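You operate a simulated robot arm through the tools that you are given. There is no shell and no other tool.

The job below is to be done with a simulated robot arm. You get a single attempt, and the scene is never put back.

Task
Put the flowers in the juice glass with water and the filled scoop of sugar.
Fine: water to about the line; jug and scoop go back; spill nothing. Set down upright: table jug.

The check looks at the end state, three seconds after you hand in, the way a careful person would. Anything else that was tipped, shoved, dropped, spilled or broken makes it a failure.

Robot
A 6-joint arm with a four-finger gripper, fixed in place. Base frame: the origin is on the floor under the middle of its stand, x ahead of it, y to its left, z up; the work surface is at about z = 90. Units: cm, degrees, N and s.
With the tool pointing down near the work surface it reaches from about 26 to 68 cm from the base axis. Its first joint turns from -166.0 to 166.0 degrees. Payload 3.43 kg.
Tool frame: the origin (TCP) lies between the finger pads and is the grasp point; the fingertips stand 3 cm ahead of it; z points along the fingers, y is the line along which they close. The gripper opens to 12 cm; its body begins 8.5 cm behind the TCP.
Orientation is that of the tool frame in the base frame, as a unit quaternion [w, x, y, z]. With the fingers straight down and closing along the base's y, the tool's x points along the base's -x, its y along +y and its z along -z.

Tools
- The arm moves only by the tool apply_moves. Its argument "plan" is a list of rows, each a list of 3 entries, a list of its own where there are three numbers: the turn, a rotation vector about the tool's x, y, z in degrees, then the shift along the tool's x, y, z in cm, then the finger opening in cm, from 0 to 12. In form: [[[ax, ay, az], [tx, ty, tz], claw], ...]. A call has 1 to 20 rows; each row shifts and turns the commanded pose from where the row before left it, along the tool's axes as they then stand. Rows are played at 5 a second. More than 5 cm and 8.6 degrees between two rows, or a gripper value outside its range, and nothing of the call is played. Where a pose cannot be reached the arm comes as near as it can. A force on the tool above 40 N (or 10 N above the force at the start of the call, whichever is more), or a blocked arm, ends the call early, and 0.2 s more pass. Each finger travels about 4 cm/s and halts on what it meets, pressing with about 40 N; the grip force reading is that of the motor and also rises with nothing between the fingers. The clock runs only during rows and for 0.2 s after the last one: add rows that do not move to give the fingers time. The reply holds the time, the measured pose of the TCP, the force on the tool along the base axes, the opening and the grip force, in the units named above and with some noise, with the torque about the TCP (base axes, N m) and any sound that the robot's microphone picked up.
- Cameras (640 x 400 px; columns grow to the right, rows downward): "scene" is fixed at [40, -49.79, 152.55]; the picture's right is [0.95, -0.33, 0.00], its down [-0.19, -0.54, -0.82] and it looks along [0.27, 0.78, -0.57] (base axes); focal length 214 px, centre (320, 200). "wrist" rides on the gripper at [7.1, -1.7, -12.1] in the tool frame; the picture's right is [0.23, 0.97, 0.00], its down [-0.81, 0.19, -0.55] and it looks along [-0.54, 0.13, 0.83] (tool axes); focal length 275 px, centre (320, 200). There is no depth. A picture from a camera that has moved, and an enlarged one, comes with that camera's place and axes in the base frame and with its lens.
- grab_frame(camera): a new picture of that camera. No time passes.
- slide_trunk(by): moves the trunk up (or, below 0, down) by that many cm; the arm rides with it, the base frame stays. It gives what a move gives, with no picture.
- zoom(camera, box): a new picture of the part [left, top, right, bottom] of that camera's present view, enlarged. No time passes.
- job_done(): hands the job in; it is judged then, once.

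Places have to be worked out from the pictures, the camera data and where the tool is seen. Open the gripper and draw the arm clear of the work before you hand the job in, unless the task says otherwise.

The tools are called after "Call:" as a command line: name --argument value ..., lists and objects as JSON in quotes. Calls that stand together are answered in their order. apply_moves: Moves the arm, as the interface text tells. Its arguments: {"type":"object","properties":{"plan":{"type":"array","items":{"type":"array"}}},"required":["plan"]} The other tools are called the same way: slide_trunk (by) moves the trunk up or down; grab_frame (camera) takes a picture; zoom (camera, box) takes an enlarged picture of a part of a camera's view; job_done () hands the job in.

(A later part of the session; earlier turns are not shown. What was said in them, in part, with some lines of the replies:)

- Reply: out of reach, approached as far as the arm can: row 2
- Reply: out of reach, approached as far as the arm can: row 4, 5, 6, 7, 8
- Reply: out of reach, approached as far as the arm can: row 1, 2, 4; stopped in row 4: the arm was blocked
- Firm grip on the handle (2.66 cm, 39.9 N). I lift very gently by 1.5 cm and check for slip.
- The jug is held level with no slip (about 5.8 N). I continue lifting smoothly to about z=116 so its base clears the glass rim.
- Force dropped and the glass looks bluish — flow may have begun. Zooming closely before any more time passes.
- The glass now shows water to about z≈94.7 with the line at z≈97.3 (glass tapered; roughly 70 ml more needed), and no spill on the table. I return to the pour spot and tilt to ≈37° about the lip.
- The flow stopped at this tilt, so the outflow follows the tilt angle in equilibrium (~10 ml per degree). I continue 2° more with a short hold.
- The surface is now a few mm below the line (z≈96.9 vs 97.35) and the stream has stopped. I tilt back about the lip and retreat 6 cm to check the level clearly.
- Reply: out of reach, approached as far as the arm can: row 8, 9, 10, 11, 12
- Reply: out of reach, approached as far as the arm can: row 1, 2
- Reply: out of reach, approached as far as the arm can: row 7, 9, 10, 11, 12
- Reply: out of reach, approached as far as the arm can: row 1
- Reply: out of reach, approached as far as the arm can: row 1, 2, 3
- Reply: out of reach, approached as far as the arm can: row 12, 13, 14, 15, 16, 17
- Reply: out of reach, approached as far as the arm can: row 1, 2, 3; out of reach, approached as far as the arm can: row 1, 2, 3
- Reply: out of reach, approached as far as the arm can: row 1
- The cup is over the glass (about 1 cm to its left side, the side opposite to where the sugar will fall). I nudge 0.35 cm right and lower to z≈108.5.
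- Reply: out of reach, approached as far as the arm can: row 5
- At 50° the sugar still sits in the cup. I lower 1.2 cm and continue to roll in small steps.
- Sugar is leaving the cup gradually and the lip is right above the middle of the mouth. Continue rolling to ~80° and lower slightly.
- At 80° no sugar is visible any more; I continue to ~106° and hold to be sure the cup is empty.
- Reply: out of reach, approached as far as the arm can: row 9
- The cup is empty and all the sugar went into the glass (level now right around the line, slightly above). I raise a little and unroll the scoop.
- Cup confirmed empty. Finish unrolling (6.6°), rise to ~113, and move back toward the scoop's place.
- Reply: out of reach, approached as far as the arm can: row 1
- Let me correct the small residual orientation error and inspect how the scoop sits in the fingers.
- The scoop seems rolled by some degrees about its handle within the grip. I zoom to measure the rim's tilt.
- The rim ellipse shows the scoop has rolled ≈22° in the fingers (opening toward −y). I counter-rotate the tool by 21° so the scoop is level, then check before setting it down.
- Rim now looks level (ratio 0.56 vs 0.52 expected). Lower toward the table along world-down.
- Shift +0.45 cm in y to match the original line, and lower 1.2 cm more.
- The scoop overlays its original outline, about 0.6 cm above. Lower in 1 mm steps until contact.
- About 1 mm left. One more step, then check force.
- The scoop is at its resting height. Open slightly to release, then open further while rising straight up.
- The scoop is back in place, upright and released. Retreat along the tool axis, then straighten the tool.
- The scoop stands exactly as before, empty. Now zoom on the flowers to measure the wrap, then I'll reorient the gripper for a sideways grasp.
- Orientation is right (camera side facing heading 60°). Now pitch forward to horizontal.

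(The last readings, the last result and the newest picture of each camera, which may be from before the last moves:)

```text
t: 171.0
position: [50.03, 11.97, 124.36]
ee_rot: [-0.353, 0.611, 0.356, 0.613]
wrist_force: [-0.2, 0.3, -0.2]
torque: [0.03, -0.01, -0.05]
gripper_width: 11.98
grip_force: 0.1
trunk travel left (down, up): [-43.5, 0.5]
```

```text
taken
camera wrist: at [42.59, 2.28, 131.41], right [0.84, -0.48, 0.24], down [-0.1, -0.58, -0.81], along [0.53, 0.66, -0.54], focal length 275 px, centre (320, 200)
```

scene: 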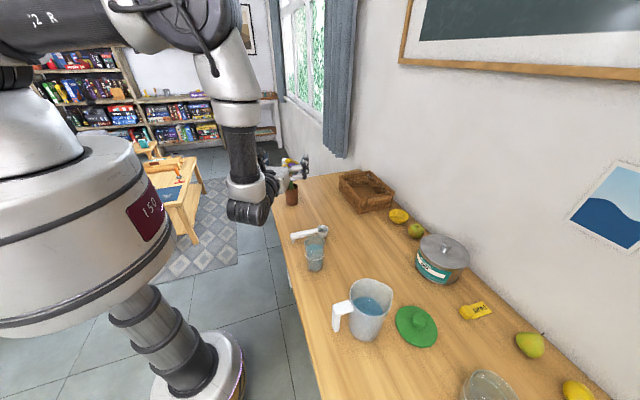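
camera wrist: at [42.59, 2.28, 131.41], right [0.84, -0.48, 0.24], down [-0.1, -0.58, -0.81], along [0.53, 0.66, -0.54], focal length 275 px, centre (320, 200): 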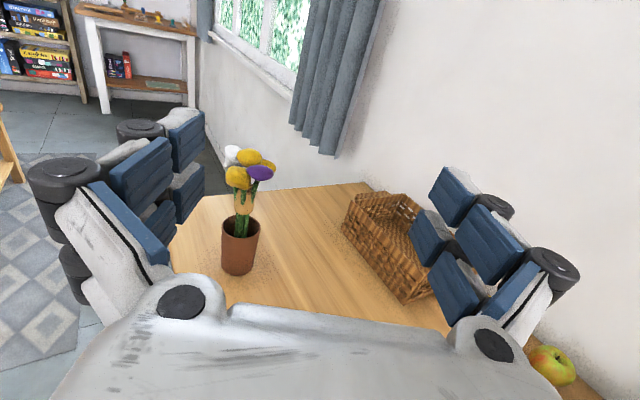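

Excellent: horizontal, heading 60°, flowers in view. Zoom for measurement.

Call:
zoom --camera "wrist" --box '[200, 130, 300, 290]'

Call:
zoom --camera "scene" --box '[270, 145, 320, 215]'

```text
2.50 times, centred on (250, 210) of wrist
camera zoom: at [42.59, 2.28, 131.41], right [0.84, -0.48, 0.24], down [-0.1, -0.58, -0.81], along [0.53, 0.66, -0.54], focal length 688 px, centre (495, 175)
```

zoom: 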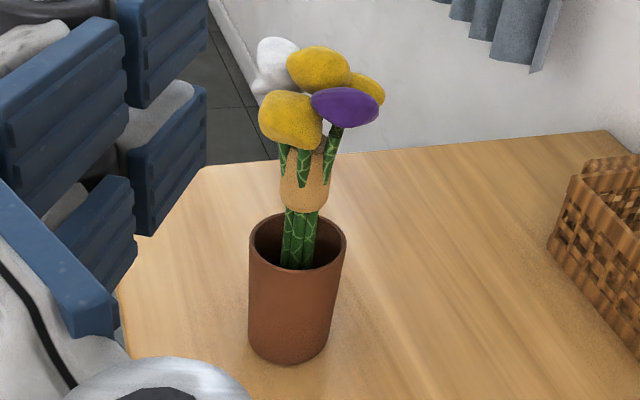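

```text
5.71 times, centred on (295, 180) of scene
camera zoom: at [40.0, -49.79, 152.55], right [0.95, -0.33, 0.0], down [-0.19, -0.54, -0.82], along [0.27, 0.78, -0.57], focal length 1226 px, centre (463, 314)
```

zoom: 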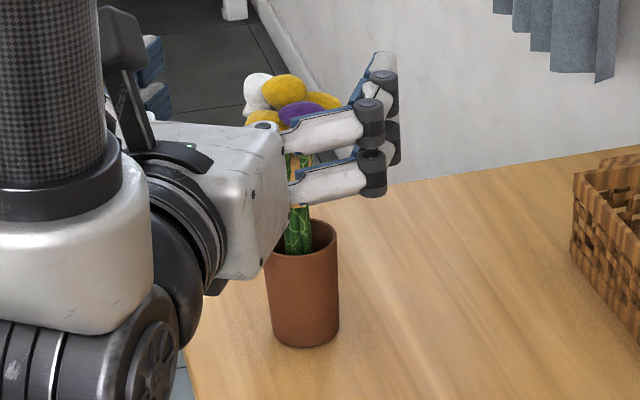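

Estimate: pot rim z≈100, wrap from z≈102.4 to 107.2 on axis ≈(55.4,36.2), flower heads above. I go to an approach point 14 cm back along the heading and lower to z≈104.6.

Call:
apply_moves --plan '[[[0, 0, 0], [0, -2.48, 3.23], 12], [[0, 0, 0], [0, -2.48, 3.23], 12], [[0, 0, 0], [0, -2.48, 3.23], 12], [[0, 0, 0], [-3.96, 0, 0], 12], [[0, 0, 0], [-3.96, 0, 0], 12], [[0, 0, 0], [-3.96, 0, 0], 12], [[0, 0, 0], [-3.96, 0, 0], 12], [[0, 0, 0], [-3.96, 0, 0], 12], [[0, 0, 0], [0, 0, 0], 12]]'

Call:
grab_frame --camera "wrist"

Call:
grab_frame --camera "scene"

```text
t: 173.0
position: [48.06, 23.74, 104.28]
ee_rot: [-0.353, 0.611, 0.356, 0.612]
wrist_force: [0.9, -0.4, 1.0]
torque: [-0.01, 0.0, 0.0]
gripper_width: 12.01
grip_force: 0.0
trunk travel left (down, up): [-43.5, 0.5]
```

```text
taken
camera wrist: at [40.76, 14.26, 111.41], right [0.84, -0.48, 0.24], down [-0.11, -0.58, -0.81], along [0.53, 0.66, -0.54], focal length 275 px, centre (320, 200)
```

wrist: 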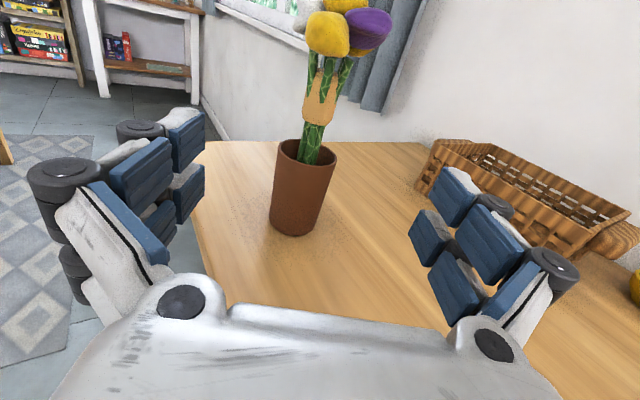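

```text
taken
```

scene: 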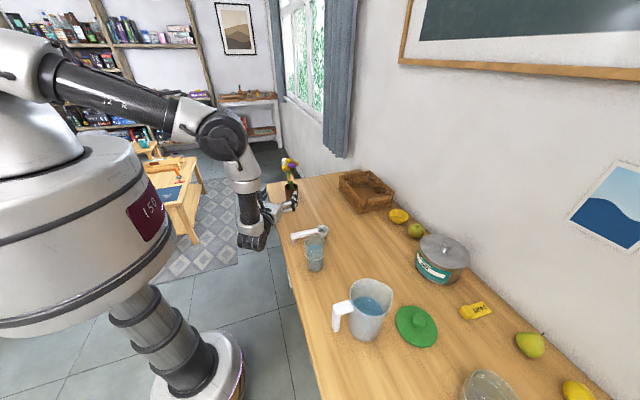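

Call:
zoom --camera "wrist" --box '[255, 0, 395, 245]'

```text
1.63 times, centred on (325, 122) of wrist
camera zoom: at [40.76, 14.26, 111.41], right [0.84, -0.48, 0.24], down [-0.11, -0.58, -0.81], along [0.53, 0.66, -0.54], focal length 449 px, centre (312, 326)
```

zoom: 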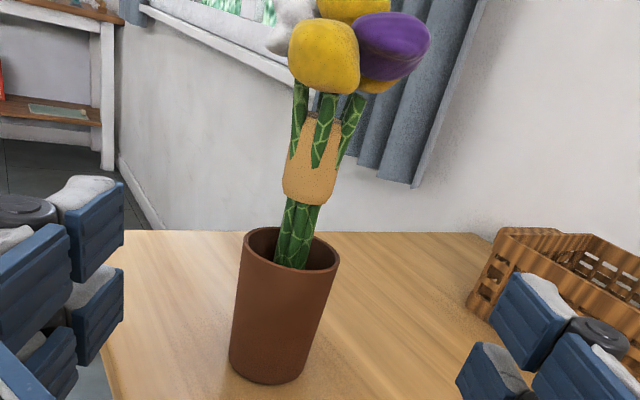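

Axis ≈(55.2,36.0); wrap z 102.9–107.5, heads above 108.8, pot rim 99.9. My line is centred on it. Raise 0.7 cm and advance 10 cm first.

Call:
apply_moves --plan '[[[0, 0, 0], [0.7, 0, 0], 12], [[0, 0, 0], [0, 0, 2.5], 12], [[0, 0, 0], [0, 0, 2.5], 12], [[0, 0, 0], [0, 0, 2.5], 12], [[0, 0, 0], [0, 0, 2.4], 12], [[0, 0, 0], [0, 0, 0], 12]]'

Call:
grab_frame --camera "wrist"

Call:
zoom --camera "scene" --box '[260, 145, 320, 215]'

```text
t: 174.4
position: [53.46, 32.45, 105.02]
ee_rot: [-0.353, 0.612, 0.355, 0.613]
wrist_force: [0.0, -0.6, -0.1]
torque: [0.01, 0.02, 0.0]
gripper_width: 12.02
grip_force: 0.1
trunk travel left (down, up): [-43.5, 0.5]
```

```text
taken
camera wrist: at [46.03, 22.81, 112.18], right [0.84, -0.48, 0.24], down [-0.11, -0.58, -0.81], along [0.53, 0.66, -0.54], focal length 275 px, centre (320, 200)
```

wrist: 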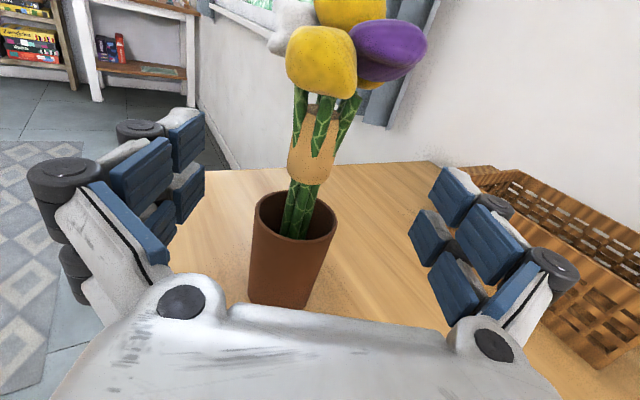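

```text
5.71 times, centred on (290, 180) of scene
camera zoom: at [40.0, -49.79, 152.55], right [0.95, -0.33, 0.0], down [-0.19, -0.54, -0.82], along [0.27, 0.78, -0.57], focal length 1226 px, centre (491, 314)
```

zoom: 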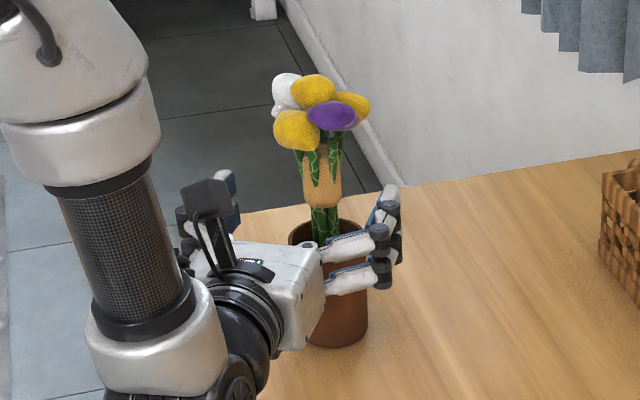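

Band appears ~0.5 cm left of the tool axis and ~4.4 cm ahead. Shift left 0.5 and advance 4.4 cm, then verify.

Call:
apply_moves --plan '[[[0, 0, 0], [0, -0.5, 0], 12], [[0, 0, 0], [0, 0, 1.5], 12], [[0, 0, 0], [0, 0, 1.5], 12], [[0, 0, 0], [0, 0, 1.4], 12], [[0, 0, 0], [0, 0, 0], 12]]'

Call:
grab_frame --camera "wrist"

Call:
zoom --camera "scene" --box '[260, 145, 320, 215]'

```text
t: 175.6
position: [55.12, 36.34, 104.99]
ee_rot: [-0.352, 0.612, 0.356, 0.613]
wrist_force: [-0.1, 0.7, -0.3]
torque: [-0.04, -0.03, 0.01]
gripper_width: 12.01
grip_force: 0.1
trunk travel left (down, up): [-43.5, 0.5]
```

```text
taken
camera wrist: at [47.81, 26.77, 112.21], right [0.84, -0.48, 0.24], down [-0.11, -0.58, -0.81], along [0.53, 0.66, -0.54], focal length 275 px, centre (320, 200)
```

wrist: 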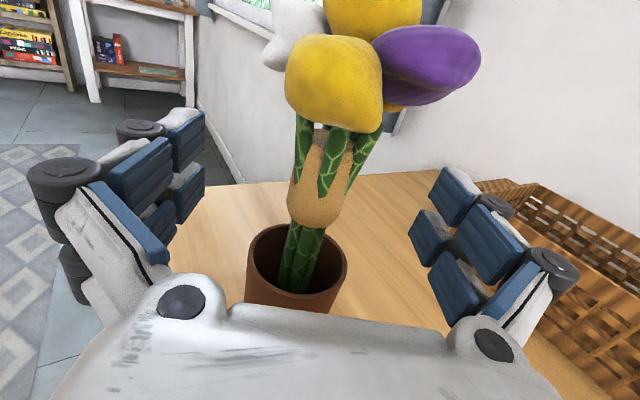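

```text
5.71 times, centred on (290, 180) of scene
camera zoom: at [40.0, -49.79, 152.55], right [0.95, -0.33, 0.0], down [-0.19, -0.54, -0.82], along [0.27, 0.78, -0.57], focal length 1226 px, centre (491, 314)
```

zoom: 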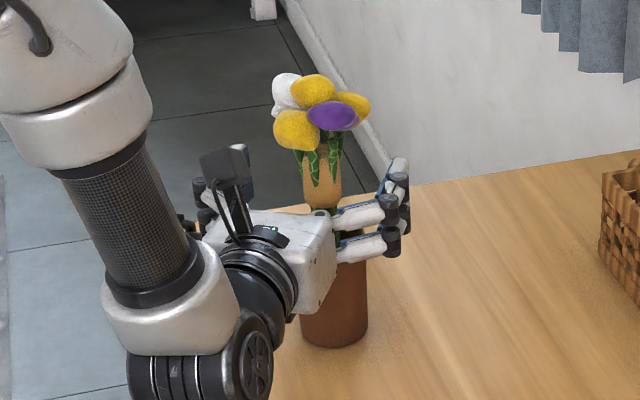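

Call:
zoom --camera "wrist" --box '[230, 100, 400, 320]'

Call:
zoom --camera "scene" --box '[275, 165, 310, 210]'

```text
1.82 times, centred on (315, 210) of wrist
camera zoom: at [47.81, 26.77, 112.21], right [0.84, -0.48, 0.24], down [-0.11, -0.58, -0.81], along [0.53, 0.66, -0.54], focal length 500 px, centre (329, 182)
```

zoom: 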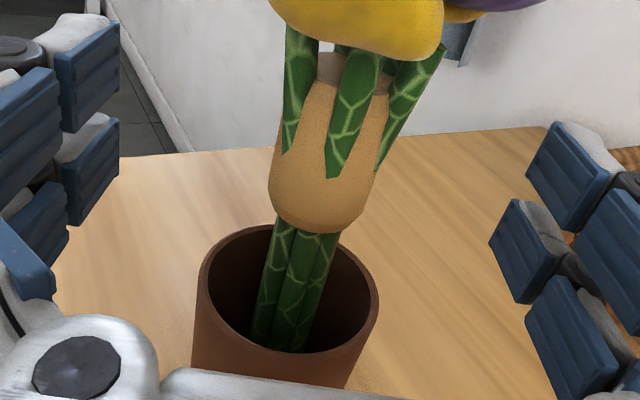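

```text
8.89 times, centred on (292, 188) of scene
camera zoom: at [40.0, -49.79, 152.55], right [0.95, -0.33, 0.0], down [-0.19, -0.54, -0.82], along [0.27, 0.78, -0.57], focal length 1906 px, centre (564, 311)
```

zoom: 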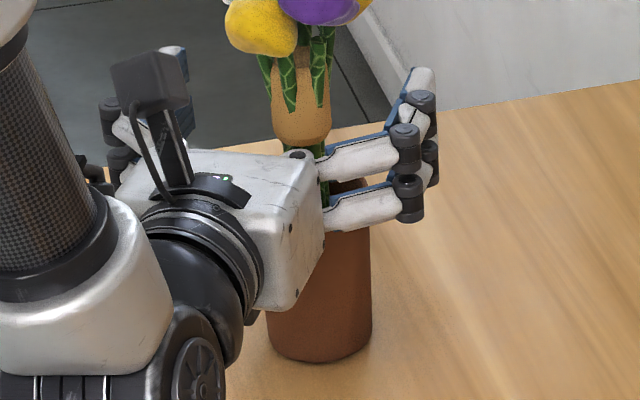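

Pot rim centre projects to ≈(55.2,36.3) and the wrap is centred on the TCP. Close gently on the wrap.

Call:
apply_moves --plan '[[[0, 0, 0], [0, 0, 0], 10], [[0, 0, 0], [0, 0, 0], 8.5], [[0, 0, 0], [0, 0, 0], 7], [[0, 0, 0], [0, 0, 0], 6], [[0, 0, 0], [0, 0, 0], 5], [[0, 0, 0], [0, 0, 0], 4.4], [[0, 0, 0], [0, 0, 0], 3.8], [[0, 0, 0], [0, 0, 0], 3.4], [[0, 0, 0], [0, 0, 0], 3], [[0, 0, 0], [0, 0, 0], 2.6], [[0, 0, 0], [0, 0, 0], 2.2], [[0, 0, 0], [0, 0, 0], 2.2], [[0, 0, 0], [0, 0, 0], 2.2]]'

Call:
grab_frame --camera "wrist"

Call:
zoom --camera "scene" --box '[260, 145, 320, 215]'

```text
t: 178.4
position: [55.2, 36.49, 105.01]
ee_rot: [-0.353, 0.611, 0.357, 0.612]
wrist_force: [-0.8, 0.0, 0.0]
torque: [0.05, 0.05, 0.01]
gripper_width: 2.78
grip_force: 39.8
trunk travel left (down, up): [-43.5, 0.5]
```

```text
taken
camera wrist: at [47.82, 26.78, 112.21], right [0.84, -0.48, 0.24], down [-0.11, -0.58, -0.81], along [0.53, 0.66, -0.54], focal length 275 px, centre (320, 200)
```

wrist: 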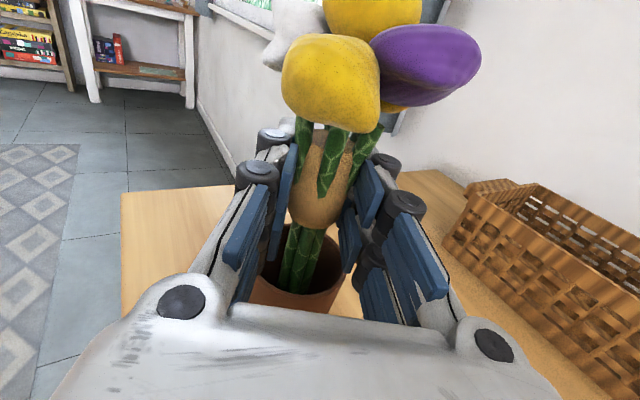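

```text
5.71 times, centred on (290, 180) of scene
camera zoom: at [40.0, -49.79, 152.55], right [0.95, -0.33, 0.0], down [-0.19, -0.54, -0.82], along [0.27, 0.78, -0.57], focal length 1226 px, centre (491, 314)
```

zoom: 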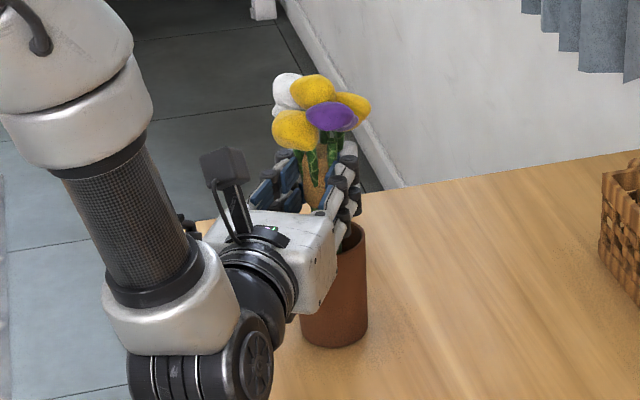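

The wrap is held (2.78 cm, 40 N). Lift straight up 3 cm and check that the pot stays.

Call:
apply_moves --plan '[[[0, 0, 0], [0.3, 0, 0], 2.2], [[0, 0, 0], [0.5, 0, 0], 2.2], [[0, 0, 0], [0.7, 0, 0], 2.2], [[0, 0, 0], [0.8, 0, 0], 2.2], [[0, 0, 0], [0.7, 0, 0], 2.2], [[0, 0, 0], [0, 0, 0], 2.2]]'

Call:
grab_frame --camera "wrist"

Call:
zoom --camera "scene" --box '[260, 145, 320, 215]'

```text
t: 179.8
position: [55.24, 36.55, 107.97]
ee_rot: [-0.353, 0.611, 0.356, 0.612]
wrist_force: [0.3, 0.2, -0.8]
torque: [0.0, 0.0, 0.01]
gripper_width: 2.78
grip_force: 39.9
trunk travel left (down, up): [-43.5, 0.5]
```

```text
taken
camera wrist: at [47.94, 27.0, 115.25], right [0.84, -0.48, 0.24], down [-0.11, -0.58, -0.81], along [0.53, 0.66, -0.54], focal length 275 px, centre (320, 200)
```

wrist: 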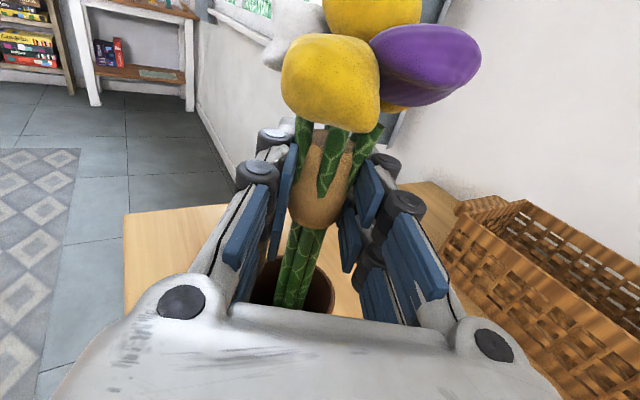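

```text
5.71 times, centred on (290, 180) of scene
camera zoom: at [40.0, -49.79, 152.55], right [0.95, -0.33, 0.0], down [-0.19, -0.54, -0.82], along [0.27, 0.78, -0.57], focal length 1226 px, centre (491, 314)
```

zoom: 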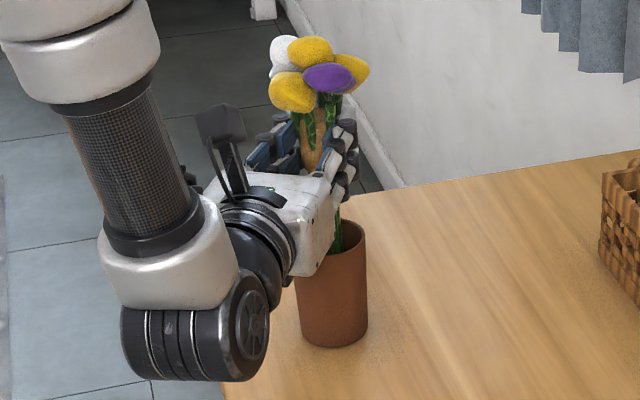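

The flowers rise freely, pot undisturbed. Lift 13 cm more.

Call:
apply_moves --plan '[[[0, 0, 0], [1, 0, 0], 2.2], [[0, 0, 0], [1.5, 0, 0], 2.2], [[0, 0, 0], [1.5, 0, 0], 2.2], [[0, 0, 0], [1.5, 0, 0], 2.2], [[0, 0, 0], [1.5, 0, 0], 2.2], [[0, 0, 0], [1.5, 0, 0], 2.2], [[0, 0, 0], [1.5, 0, 0], 2.2], [[0, 0, 0], [1.5, 0, 0], 2.2], [[0, 0, 0], [1, 0, 0], 2.2], [[0, 0, 0], [0.5, 0, 0], 2.2], [[0, 0, 0], [0, 0, 0], 2.2]]'

Call:
grab_frame --camera "wrist"

Call:
grab_frame --camera "scene"

Call:
zoom --camera "scene" --box '[250, 110, 330, 215]'

```text
t: 182.2
position: [54.91, 36.57, 121.14]
ee_rot: [-0.352, 0.612, 0.356, 0.613]
wrist_force: [0.4, -1.1, -1.0]
torque: [0.0, -0.01, 0.0]
gripper_width: 2.77
grip_force: 39.7
trunk travel left (down, up): [-43.5, 0.5]
```

```text
taken
camera wrist: at [47.67, 27.07, 128.34], right [0.84, -0.48, 0.24], down [-0.11, -0.58, -0.81], along [0.53, 0.66, -0.54], focal length 275 px, centre (320, 200)
```

wrist: 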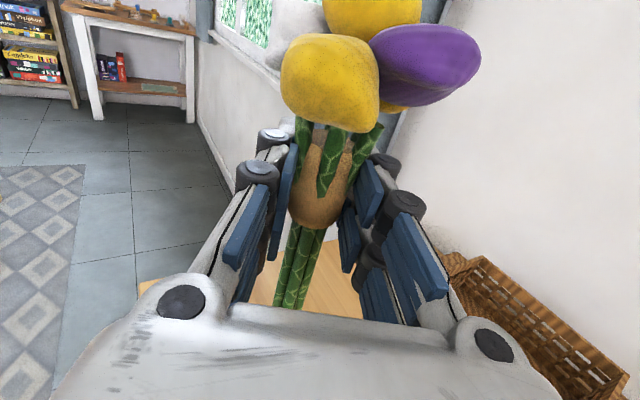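

```text
taken
```

scene: 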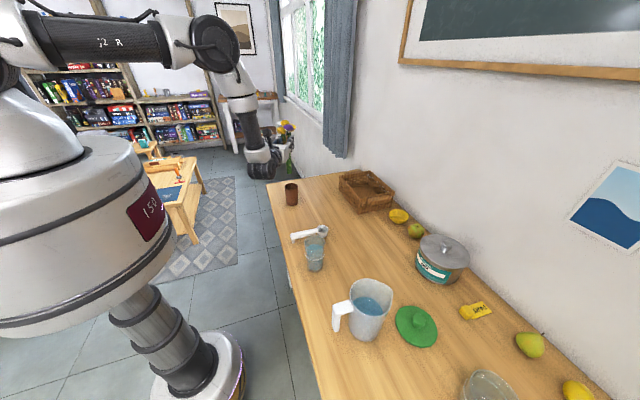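

```text
3.81 times, centred on (290, 162) of scene
camera zoom: at [40.0, -49.79, 152.55], right [0.95, -0.33, 0.0], down [-0.19, -0.54, -0.82], along [0.27, 0.78, -0.57], focal length 817 px, centre (434, 343)
```

zoom: 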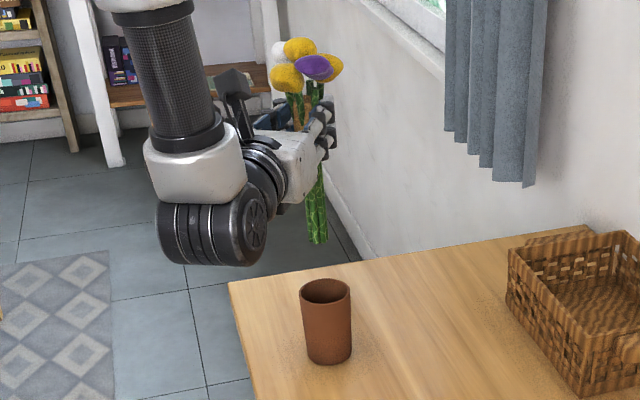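

Pot is standing, flowers fully out; stem ends are ~13.8 cm below the TCP (z≈107). Carry them at this height toward the glass, heading unchanged.

Call:
apply_moves --plan '[[[0, 0, 0], [0, 0.5, -0.9], 2.2], [[0, 0, 0], [0, 0.95, -1.75], 2.2], [[0, 0, 0], [0, 0.95, -1.75], 2.2], [[0, 0, 0], [0, 0.95, -1.75], 2.2], [[0, 0, 0], [0, 0.95, -1.75], 2.2], [[0, 0, 0], [0, 0.95, -1.75], 2.2], [[0, 0, 0], [0, 0.95, -1.75], 2.2], [[0, 0, 0], [0, 0.95, -1.75], 2.2], [[0, 0, 0], [0, 0.95, -1.75], 2.2], [[0, 0, 0], [0, 0.95, -1.75], 2.2], [[0, 0, 0], [0, 0.95, -1.75], 2.2], [[0, 0, 0], [0, 0.95, -1.75], 2.2], [[0, 0, 0], [0, 0.95, -1.75], 2.2], [[0, 0, 0], [0, 0.95, -1.75], 2.2], [[0, 0, 0], [0, 0.95, -1.75], 2.2], [[0, 0, 0], [0, 0.95, -1.75], 2.2], [[0, 0, 0], [0, 0.95, -1.75], 2.2], [[0, 0, 0], [0, 0.95, -1.75], 2.2], [[0, 0, 0], [0, 0.95, -1.75], 2.2], [[0, 0, 0], [0, 0, 0], 2.2]]'

Call:
grab_frame --camera "scene"

Call:
grab_frame --camera "wrist"

```text
t: 186.4
position: [54.34, -0.1, 121.08]
ee_rot: [-0.352, 0.612, 0.355, 0.613]
wrist_force: [1.2, 0.6, -0.9]
torque: [0.0, -0.01, 0.01]
gripper_width: 2.76
grip_force: 39.8
trunk travel left (down, up): [-43.5, 0.5]
```

```text
taken
```

scene: 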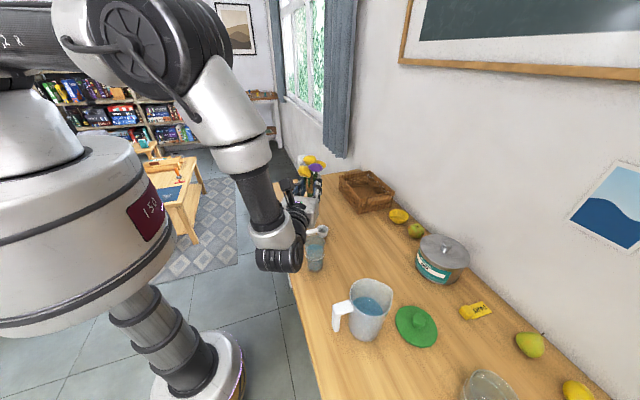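

```text
taken
camera wrist: at [46.94, -9.73, 128.34], right [0.84, -0.48, 0.24], down [-0.11, -0.58, -0.81], along [0.53, 0.66, -0.54], focal length 275 px, centre (320, 200)
```

wrist: 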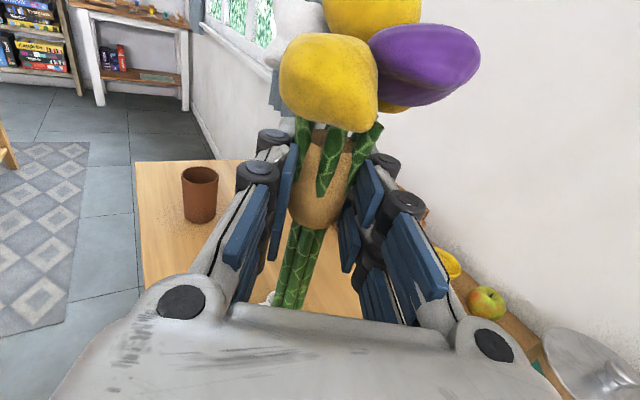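

Almost over the glass; 3 cm more along −y to reach (54.4,−3.1).

Call:
apply_moves --plan '[[[0, 0, 0], [0, 0.5, -0.9], 2.2], [[0, 0, 0], [0, 0.5, -0.9], 2.2], [[0, 0, 0], [0, 0.44, -0.83], 2.2], [[0, 0, 0], [0, 0, 0], 2.2], [[0, 0, 0], [0, 0, 0], 2.2]]'

Call:
zoom --camera "scene" --box '[260, 150, 360, 290]'

Call:
zoom --camera "wrist" --box '[230, 180, 400, 320]'

```text
t: 187.6
position: [54.23, -3.19, 121.19]
ee_rot: [-0.353, 0.611, 0.356, 0.612]
wrist_force: [-0.5, 0.4, -0.8]
torque: [-0.02, -0.01, -0.01]
gripper_width: 2.73
grip_force: 39.9
trunk travel left (down, up): [-43.5, 0.5]
```

```text
2.86 times, centred on (310, 220) of scene
camera zoom: at [40.0, -49.79, 152.55], right [0.95, -0.33, 0.0], down [-0.19, -0.54, -0.82], along [0.27, 0.78, -0.57], focal length 613 px, centre (349, 143)
```

zoom: 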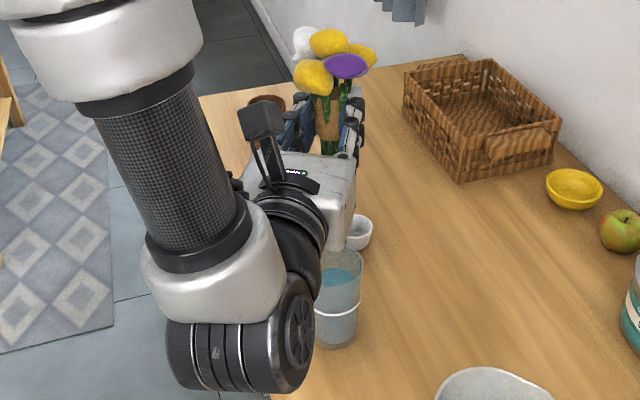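

```text
2.86 times, centred on (315, 250) of wrist
camera zoom: at [46.85, -12.82, 128.32], right [0.84, -0.48, 0.24], down [-0.11, -0.58, -0.81], along [0.53, 0.66, -0.54], focal length 786 px, centre (334, 57)
```

zoom: 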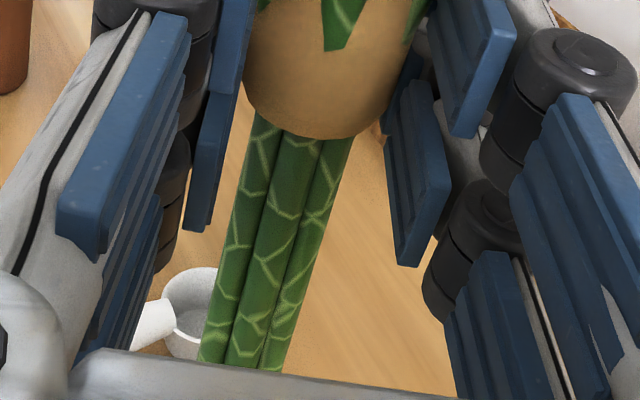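

Stems hang vertical and are aligned with the glass axis. Lower 9 cm first (stem ends just into the mouth), watching forces.

Call:
apply_moves --plan '[[[0, 0, 0], [-0.5, 0, 0], 2.2], [[0, 0, 0], [-1, 0, 0], 2.2], [[0, 0, 0], [-1, 0, 0], 2.2], [[0, 0, 0], [-1, 0, 0], 2.2], [[0, 0, 0], [-1, 0, 0], 2.2], [[0, 0, 0], [-1, 0, 0], 2.2], [[0, 0, 0], [-1, 0, 0], 2.2], [[0, 0, 0], [-1, 0, 0], 2.2], [[0, 0, 0], [-0.5, 0, 0], 2.2], [[0, 0, 0], [0, 0, 0], 2.2]]'

Call:
zoom --camera "scene" --box '[280, 190, 360, 290]'

Call:
grab_frame --camera "wrist"

```text
t: 189.8
position: [54.25, -3.22, 113.23]
ee_rot: [-0.353, 0.611, 0.357, 0.612]
wrist_force: [-0.4, -0.2, -0.9]
torque: [-0.02, 0.02, 0.04]
gripper_width: 2.71
grip_force: 40.1
trunk travel left (down, up): [-43.5, 0.5]
```

```text
4.00 times, centred on (320, 240) of scene
camera zoom: at [40.0, -49.79, 152.55], right [0.95, -0.33, 0.0], down [-0.19, -0.54, -0.82], along [0.27, 0.78, -0.57], focal length 858 px, centre (320, 40)
```

zoom: 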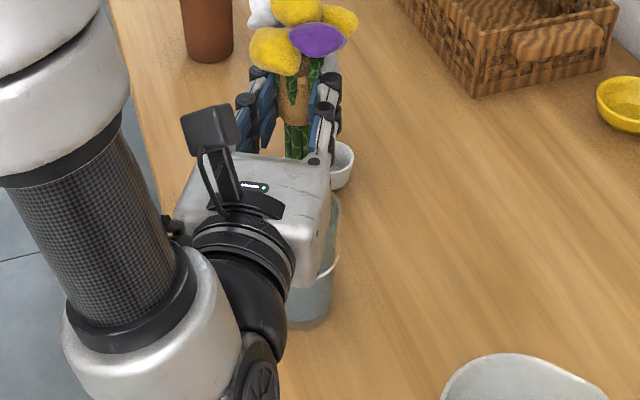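

```text
taken
camera wrist: at [46.91, -12.87, 120.42], right [0.84, -0.48, 0.24], down [-0.11, -0.58, -0.81], along [0.53, 0.66, -0.54], focal length 275 px, centre (320, 200)
```

wrist: 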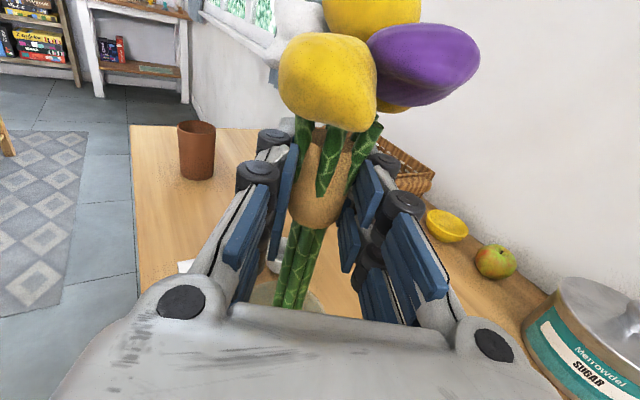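

Call:
zoom --camera "wrist" --box '[230, 220, 370, 320]'

```text
4.00 times, centred on (300, 270) of wrist
camera zoom: at [46.91, -12.87, 120.42], right [0.84, -0.48, 0.24], down [-0.11, -0.58, -0.81], along [0.53, 0.66, -0.54], focal length 1101 px, centre (400, -80)
```

zoom: 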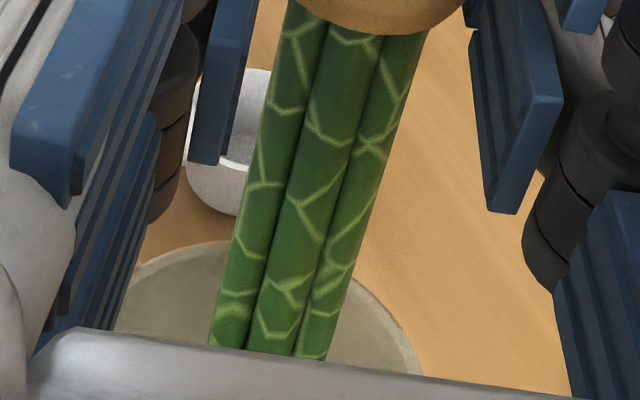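

The stems are laterally centred in the glass mouth. Continue lowering to TCP z≈106.3.

Call:
apply_moves --plan '[[[0, 0, 0], [-0.7, 0, 0], 2.2], [[0, 0, 0], [-0.7, 0, 0], 2.2], [[0, 0, 0], [-0.7, 0, 0], 2.2], [[0, 0, 0], [-0.7, 0, 0], 2.2], [[0, 0, 0], [-0.7, 0, 0], 2.2], [[0, 0, 0], [-0.7, 0, 0], 2.2], [[0, 0, 0], [0, 0, 0], 2.2]]'

Call:
zoom --camera "scene" --box '[280, 190, 360, 290]'

Call:
zoom --camera "wrist" --box '[230, 180, 400, 320]'

```text
t: 191.4
position: [54.2, -3.24, 108.98]
ee_rot: [-0.352, 0.611, 0.356, 0.613]
wrist_force: [0.4, 0.2, -0.9]
torque: [0.02, 0.0, -0.04]
gripper_width: 2.74
grip_force: 39.8
trunk travel left (down, up): [-43.5, 0.5]
```

```text
4.00 times, centred on (320, 240) of scene
camera zoom: at [40.0, -49.79, 152.55], right [0.95, -0.33, 0.0], down [-0.19, -0.54, -0.82], along [0.27, 0.78, -0.57], focal length 858 px, centre (320, 40)
```

zoom: 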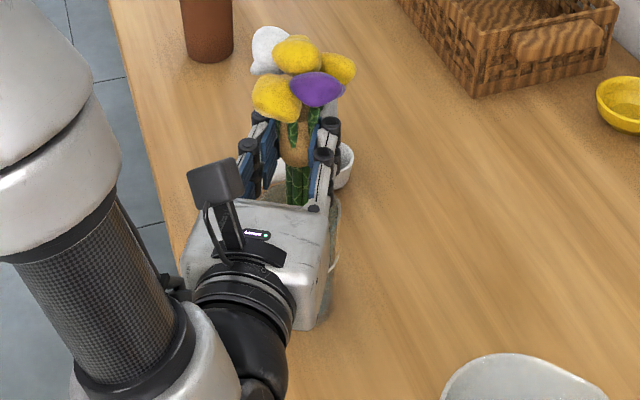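

```text
2.86 times, centred on (315, 250) of wrist
camera zoom: at [46.9, -12.84, 116.27], right [0.84, -0.48, 0.24], down [-0.11, -0.58, -0.81], along [0.53, 0.66, -0.54], focal length 786 px, centre (334, 57)
```

zoom: 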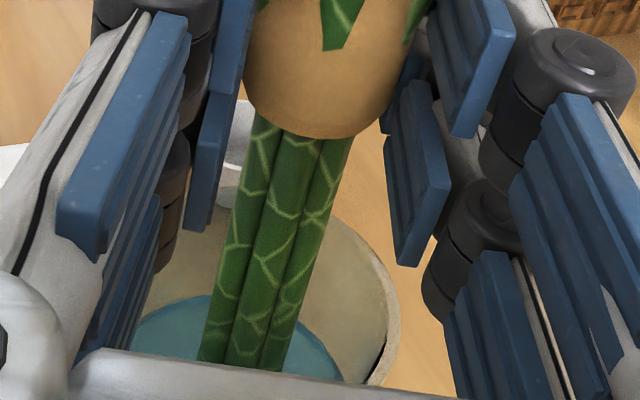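

The stems are inside the glass, in the water. Lower another 2.8 cm slowly.

Call:
apply_moves --plan '[[[0, 0, 0], [-0.4, 0, 0], 2.2], [[0, 0, 0], [-0.4, 0, 0], 2.2], [[0, 0, 0], [-0.4, 0, 0], 2.2], [[0, 0, 0], [-0.4, 0, 0], 2.2], [[0, 0, 0], [-0.4, 0, 0], 2.2], [[0, 0, 0], [-0.4, 0, 0], 2.2], [[0, 0, 0], [-0.3, 0, 0], 2.2], [[0, 0, 0], [0, 0, 0], 2.2]]'

Call:
zoom --camera "scene" --box '[280, 190, 360, 290]'

Call:
zoom --camera "wrist" --box '[230, 180, 400, 320]'

```text
t: 193.2
position: [54.34, -3.23, 106.38]
ee_rot: [-0.353, 0.611, 0.356, 0.612]
wrist_force: [0.2, -0.9, -0.7]
torque: [-0.01, -0.02, -0.05]
gripper_width: 2.75
grip_force: 40.3
trunk travel left (down, up): [-43.5, 0.5]
```

```text
4.00 times, centred on (320, 240) of scene
camera zoom: at [40.0, -49.79, 152.55], right [0.95, -0.33, 0.0], down [-0.19, -0.54, -0.82], along [0.27, 0.78, -0.57], focal length 858 px, centre (320, 40)
```

zoom: 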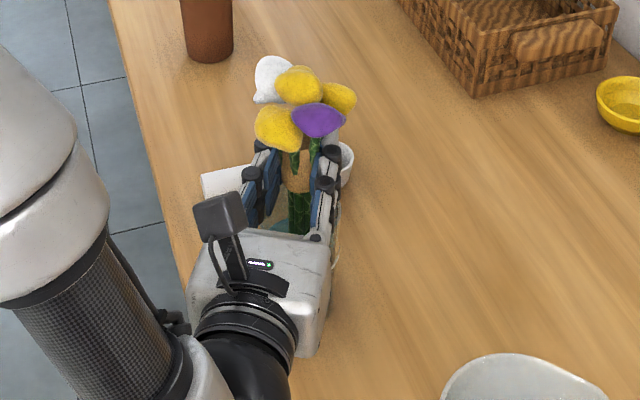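

```text
2.86 times, centred on (315, 250) of wrist
camera zoom: at [46.99, -12.89, 113.53], right [0.84, -0.48, 0.24], down [-0.11, -0.58, -0.81], along [0.53, 0.66, -0.54], focal length 786 px, centre (334, 57)
```

zoom: 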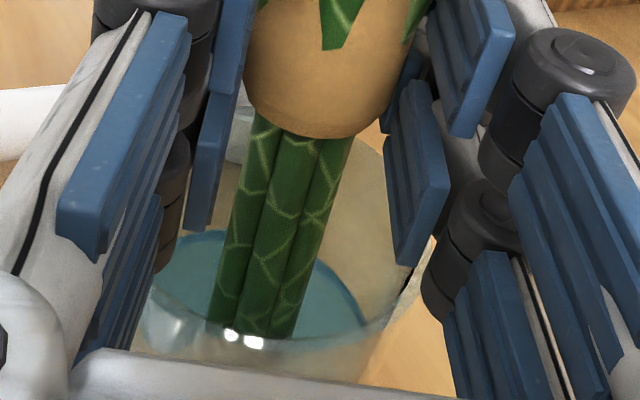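

Forces are quiet. Lower 0.3 cm more to minimise the drop, then check.

Call:
apply_moves --plan '[[[0, 0, 0], [-0.15, 0, 0], 2.2], [[0, 0, 0], [-0.15, 0, 0], 2.2], [[0, 0, 0], [0, 0, 0], 2.2]]'

Call:
zoom --camera "wrist" --box '[230, 180, 450, 340]'

Call:
zoom --camera "scene" --box '[295, 215, 345, 275]'

```text
t: 194.0
position: [54.36, -3.24, 105.98]
ee_rot: [-0.352, 0.612, 0.355, 0.613]
wrist_force: [0.3, 0.4, 0.6]
torque: [0.0, -0.03, 0.0]
gripper_width: 2.72
grip_force: 39.4
trunk travel left (down, up): [-43.5, 0.5]
```

```text
2.50 times, centred on (340, 260) of wrist
camera zoom: at [46.93, -12.88, 113.22], right [0.84, -0.48, 0.24], down [-0.11, -0.58, -0.81], along [0.53, 0.66, -0.54], focal length 688 px, centre (270, 50)
```

zoom: 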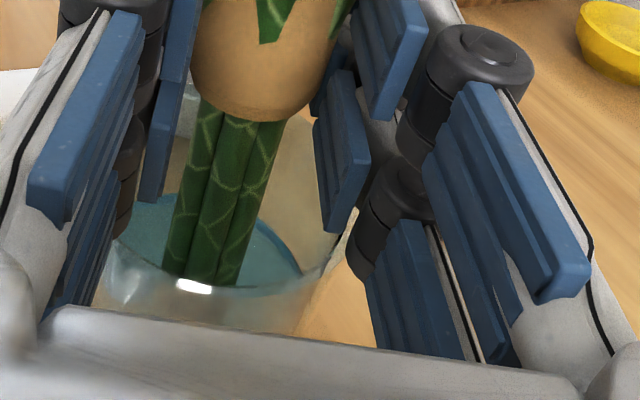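

```text
6.67 times, centred on (320, 245) of scene
camera zoom: at [40.0, -49.79, 152.55], right [0.95, -0.33, 0.0], down [-0.19, -0.54, -0.82], along [0.27, 0.78, -0.57], focal length 1430 px, centre (320, -100)
```

zoom: 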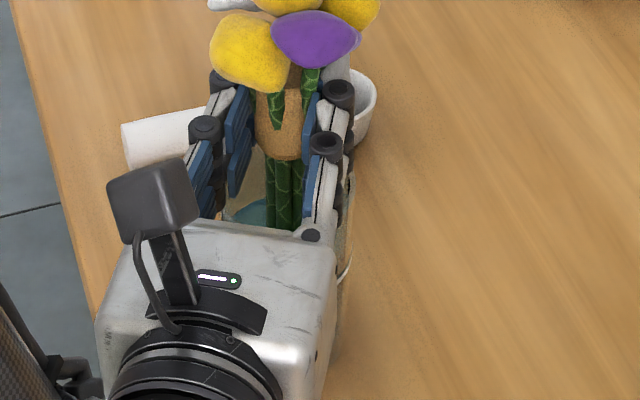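

Clearances look fine: pads above the rim, stems inside. Open the fingers slowly to let the bouquet settle to the bottom.

Call:
apply_moves --plan '[[[0, 0, 0], [0, 0, 0], 2.7], [[0, 0, 0], [0, 0, 0], 2.9], [[0, 0, 0], [0, 0, 0], 3.1], [[0, 0, 0], [0, 0, 0], 3.4], [[0, 0, 0], [0, 0, 0], 3.8], [[0, 0, 0], [0, 0, 0], 3.8]]'

Call:
grab_frame --camera "wrist"

Call:
zoom --camera "scene" --box '[280, 190, 360, 290]'

```text
t: 195.4
position: [54.32, -3.26, 105.99]
ee_rot: [-0.352, 0.612, 0.355, 0.613]
wrist_force: [0.4, 1.0, -0.4]
torque: [-0.03, -0.04, -0.01]
gripper_width: 3.82
grip_force: 0.0
trunk travel left (down, up): [-43.5, 0.5]
```

```text
taken
camera wrist: at [46.93, -12.88, 113.23], right [0.84, -0.48, 0.24], down [-0.11, -0.58, -0.81], along [0.53, 0.66, -0.54], focal length 275 px, centre (320, 200)
```

wrist: 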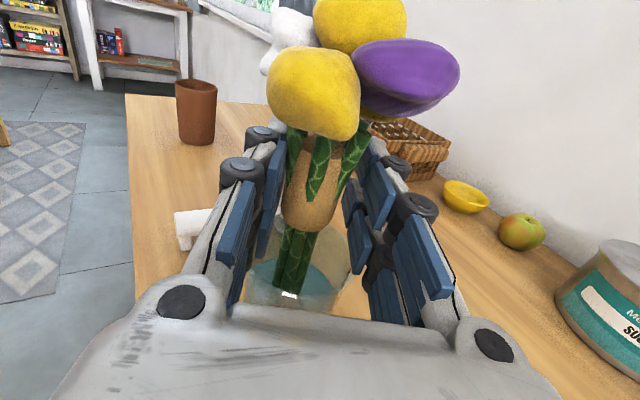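

```text
4.00 times, centred on (320, 240) of scene
camera zoom: at [40.0, -49.79, 152.55], right [0.95, -0.33, 0.0], down [-0.19, -0.54, -0.82], along [0.27, 0.78, -0.57], focal length 858 px, centre (320, 40)
```

zoom: 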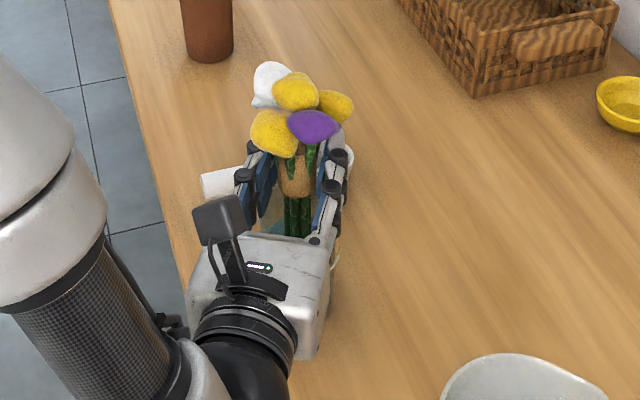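

The bouquet settled into the glass. Open fully, then check before retreating.

Call:
apply_moves --plan '[[[0, 0, 0], [0, 0, 0], 4.6], [[0, 0, 0], [0, 0, 0], 5.6], [[0, 0, 0], [0, 0, 0], 6.8], [[0, 0, 0], [0, 0, 0], 8], [[0, 0, 0], [0, 0, 0], 9.5], [[0, 0, 0], [0, 0, 0], 11], [[0, 0, 0], [0, 0, 0], 12], [[0, 0, 0], [0, 0, 0], 12], [[0, 0, 0], [0, 0, 0], 12]]'

Call:
grab_frame --camera "wrist"

Call:
zoom --camera "scene" --box '[280, 190, 360, 290]'

```text
t: 197.4
position: [54.37, -3.21, 106.05]
ee_rot: [-0.352, 0.612, 0.356, 0.613]
wrist_force: [0.7, -0.1, 0.1]
torque: [0.0, 0.0, 0.02]
gripper_width: 12.02
grip_force: 0.1
trunk travel left (down, up): [-43.5, 0.5]
```

```text
taken
camera wrist: at [46.93, -12.88, 113.23], right [0.84, -0.48, 0.24], down [-0.11, -0.58, -0.81], along [0.53, 0.66, -0.54], focal length 275 px, centre (320, 200)
```

wrist: 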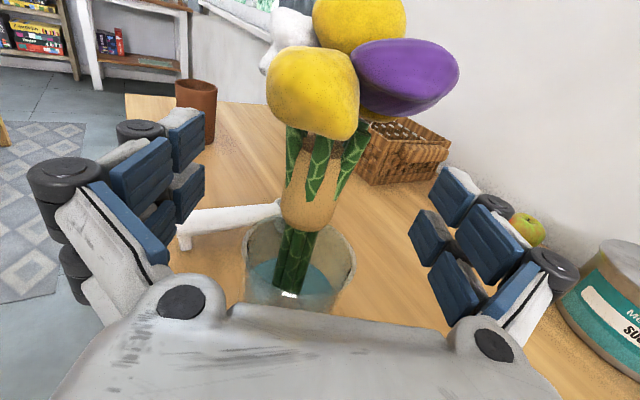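

```text
4.00 times, centred on (320, 240) of scene
camera zoom: at [40.0, -49.79, 152.55], right [0.95, -0.33, 0.0], down [-0.19, -0.54, -0.82], along [0.27, 0.78, -0.57], focal length 858 px, centre (320, 40)
```

zoom: 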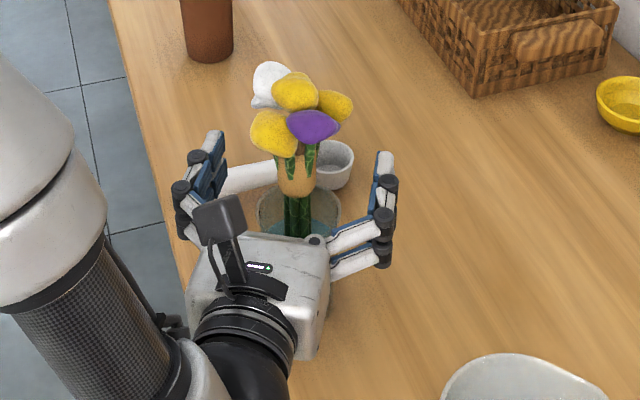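

The bouquet stands nicely in the glass. Retreat straight back 11 cm, then up.

Call:
apply_moves --plan '[[[0, 0, 0], [0, 0, -1], 12], [[0, 0, 0], [0, 0, -1.5], 12], [[0, 0, 0], [0, 0, -2], 12], [[0, 0, 0], [0, 0, -2], 12], [[0, 0, 0], [0, 0, -2], 12], [[0, 0, 0], [0, 0, -2], 12], [[0, 0, 0], [0, 0, -1.5], 12], [[0, 0, 0], [0, 0, 0], 12]]'

Call:
grab_frame --camera "scene"

Call:
grab_frame --camera "wrist"

```text
t: 199.2
position: [48.57, -13.71, 106.02]
ee_rot: [-0.353, 0.612, 0.355, 0.613]
wrist_force: [0.7, 0.0, 0.1]
torque: [0.0, 0.01, 0.0]
gripper_width: 12.02
grip_force: 0.1
trunk travel left (down, up): [-43.5, 0.5]
```

```text
taken
```

scene: 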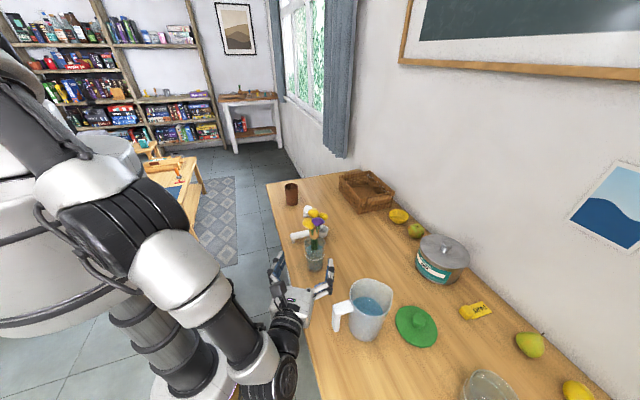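

```text
taken
camera wrist: at [41.09, -23.27, 113.31], right [0.84, -0.48, 0.24], down [-0.11, -0.58, -0.81], along [0.53, 0.66, -0.54], focal length 275 px, centre (320, 200)
```

wrist: 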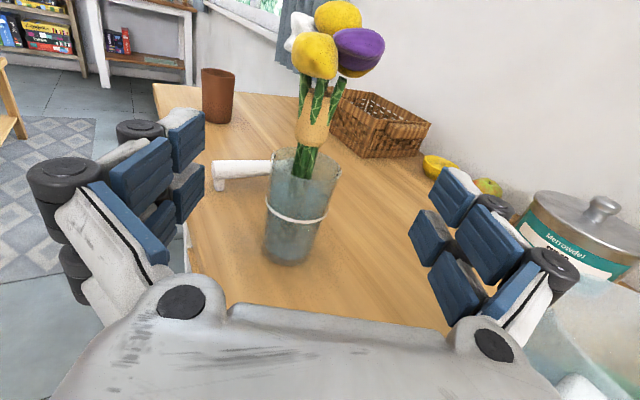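

Gripper is clear of the flowers and the jug. Zoom in to check the result, then raise the arm.

Call:
zoom --camera "wrist" --box '[240, 130, 370, 275]'

Call:
zoom --camera "scene" --box '[280, 195, 350, 280]'

Call:
apply_moves --plan '[[[0, 0, 0], [2, 0, 0], 12], [[0, 0, 0], [3, 0, 0], 12], [[0, 0, 0], [4, 0, 0], 12], [[0, 0, 0], [4, 0, 0], 12], [[0, 0, 0], [4, 0, 0], 12], [[0, 0, 0], [4, 0, 0], 12], [[0, 0, 0], [0, 0, 0], 12]]'

```text
2.76 times, centred on (305, 202) of wrist
camera zoom: at [41.09, -23.27, 113.31], right [0.84, -0.48, 0.24], down [-0.11, -0.58, -0.81], along [0.53, 0.66, -0.54], focal length 759 px, centre (361, 193)
```

zoom: 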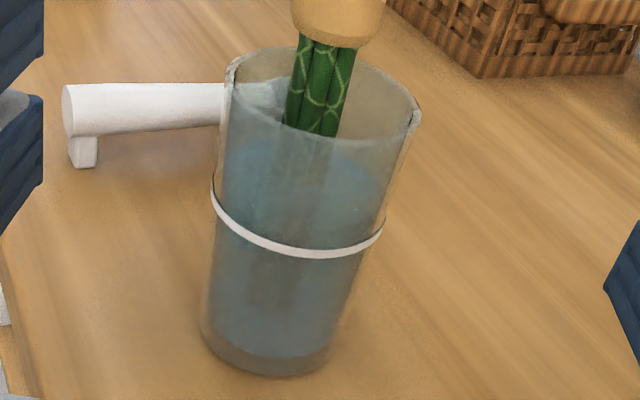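

```text
4.71 times, centred on (315, 238) of scene
camera zoom: at [40.0, -49.79, 152.55], right [0.95, -0.33, 0.0], down [-0.19, -0.54, -0.82], along [0.27, 0.78, -0.57], focal length 1009 px, centre (344, 24)
```

zoom: 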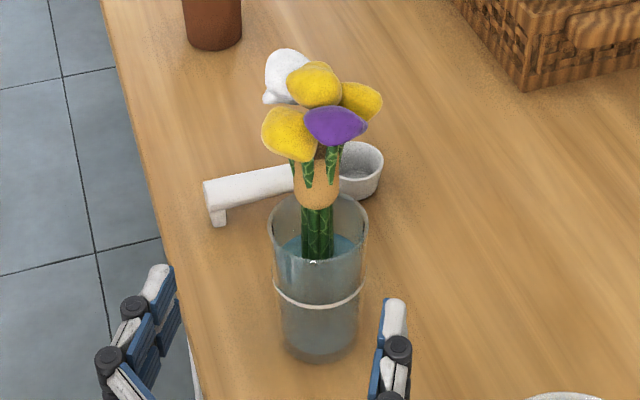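

```text
t: 200.8
position: [48.26, -13.75, 126.96]
ee_rot: [-0.352, 0.612, 0.356, 0.613]
wrist_force: [-0.8, 0.0, -0.1]
torque: [0.04, -0.02, 0.01]
gripper_width: 11.99
grip_force: 0.1
trunk travel left (down, up): [-43.5, 0.5]
```

The stems stand in the water, the level is at the line (about 4 mm over at most), and nothing is spilled. I draw the arm further up and away and take a final look.

Call:
apply_moves --plan '[[[0, 0, 0], [4, 0, 0], 12], [[0, 0, 0], [4, 0, 0], 12], [[0, 0, 0], [4, 0, 0], 12], [[0, 0, 0], [0, 0, -2], 12], [[0, 0, 0], [0, 0, -2], 12], [[0, 0, 0], [0, 0, 0], 12], [[0, 0, 0], [0, 0, 0], 12], [[0, 0, 0], [0, 0, 0], 12], [[0, 0, 0], [0, 0, 0], 12], [[0, 0, 0], [0, 0, 0], 12]]'

Call:
grab_frame --camera "scene"

Call:
zoom --camera "scene" --box '[270, 170, 430, 350]'

Call:
zoom --camera "scene" --box '[304, 235, 332, 272]'

Call:
grab_frame --camera "wrist"

```text
t: 203.0
position: [46.28, -16.83, 139.04]
ee_rot: [-0.352, 0.612, 0.355, 0.613]
wrist_force: [0.2, -0.3, -0.4]
torque: [-0.01, -0.02, 0.0]
gripper_width: 11.98
grip_force: 0.0
trunk travel left (down, up): [-43.5, 0.5]
```

```text
taken
```

scene: 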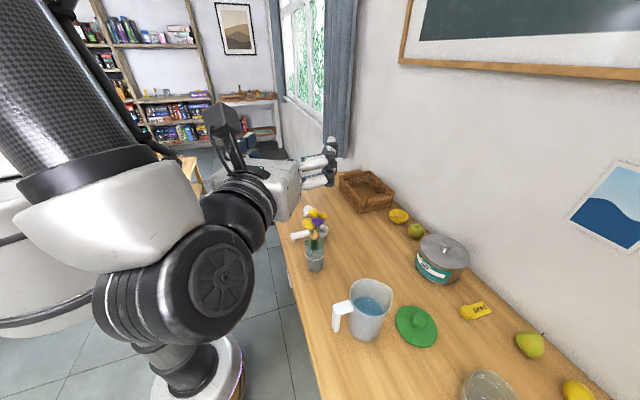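

```text
2.22 times, centred on (350, 260) of scene
camera zoom: at [40.0, -49.79, 152.55], right [0.95, -0.33, 0.0], down [-0.19, -0.54, -0.82], along [0.27, 0.78, -0.57], focal length 477 px, centre (253, 67)
```

zoom: 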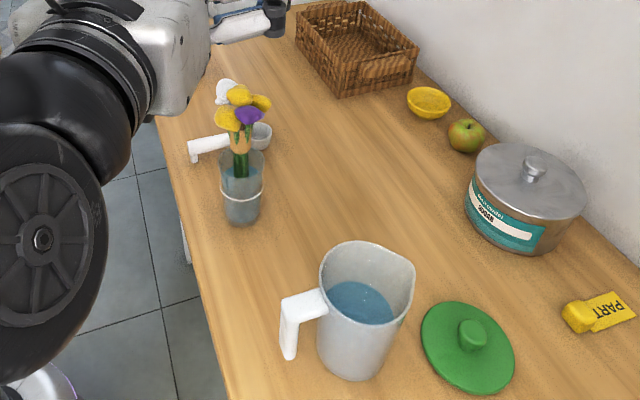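

```text
10.81 times, centred on (318, 254) of scene
camera zoom: at [40.0, -49.79, 152.55], right [0.95, -0.33, 0.0], down [-0.19, -0.54, -0.82], along [0.27, 0.78, -0.57], focal length 2319 px, centre (342, -378)
```

zoom: 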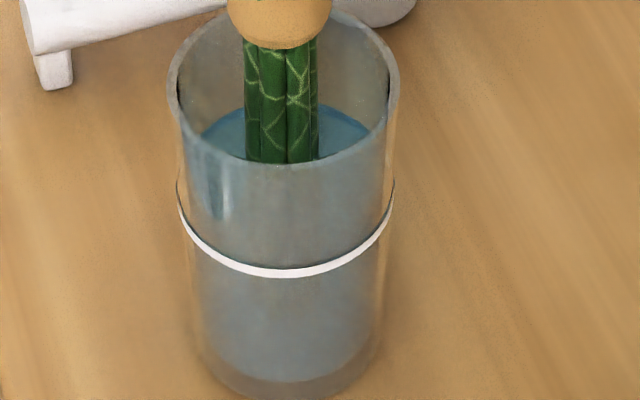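

```text
taken
camera wrist: at [38.9, -26.51, 146.26], right [0.84, -0.48, 0.24], down [-0.11, -0.58, -0.81], along [0.53, 0.66, -0.54], focal length 275 px, centre (320, 200)
```

wrist: 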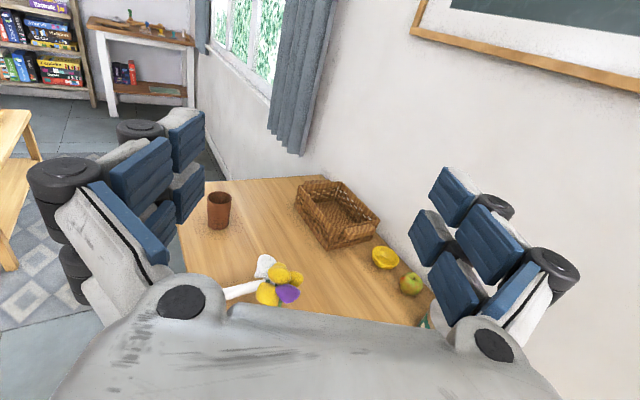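

Final view: the flowers stand in glass A with water at the line, the sugar is in the glass, and the jug and scoop are upright in their original places. The pot and the other items are untouched, the gripper is open and the arm is clear. Handing in.

Call:
job_done

```text
The job is handed in.
```

I finished the job and handed it in. The flowers are standing in the juice glass with the water and the sugar.

- **Glass:** two glasses on the table had a line. I used the taller one beside the scoop, and left the short one at the far end of the table alone. The task doesn't say which is the juice glass, so that choice is my judgement.
- **Water:** it was about 4 mm below the line when I stopped pouring. After the sugar and flowers went in, it sits about 4 mm above the line.
- **Sugar:** the whole scoop went into the glass, and I saw the scoop empty afterwards.
- **Jug and scoop:** both are back where they started. The jug is upright. The scoop turned slightly in the gripper on the way, so I levelled it before setting it down.
- **Spills and other items:** I saw no spills in the pictures. The flower pot is empty but still standing in place, and nothing else moved. The gripper is open and the arm is clear of the table.
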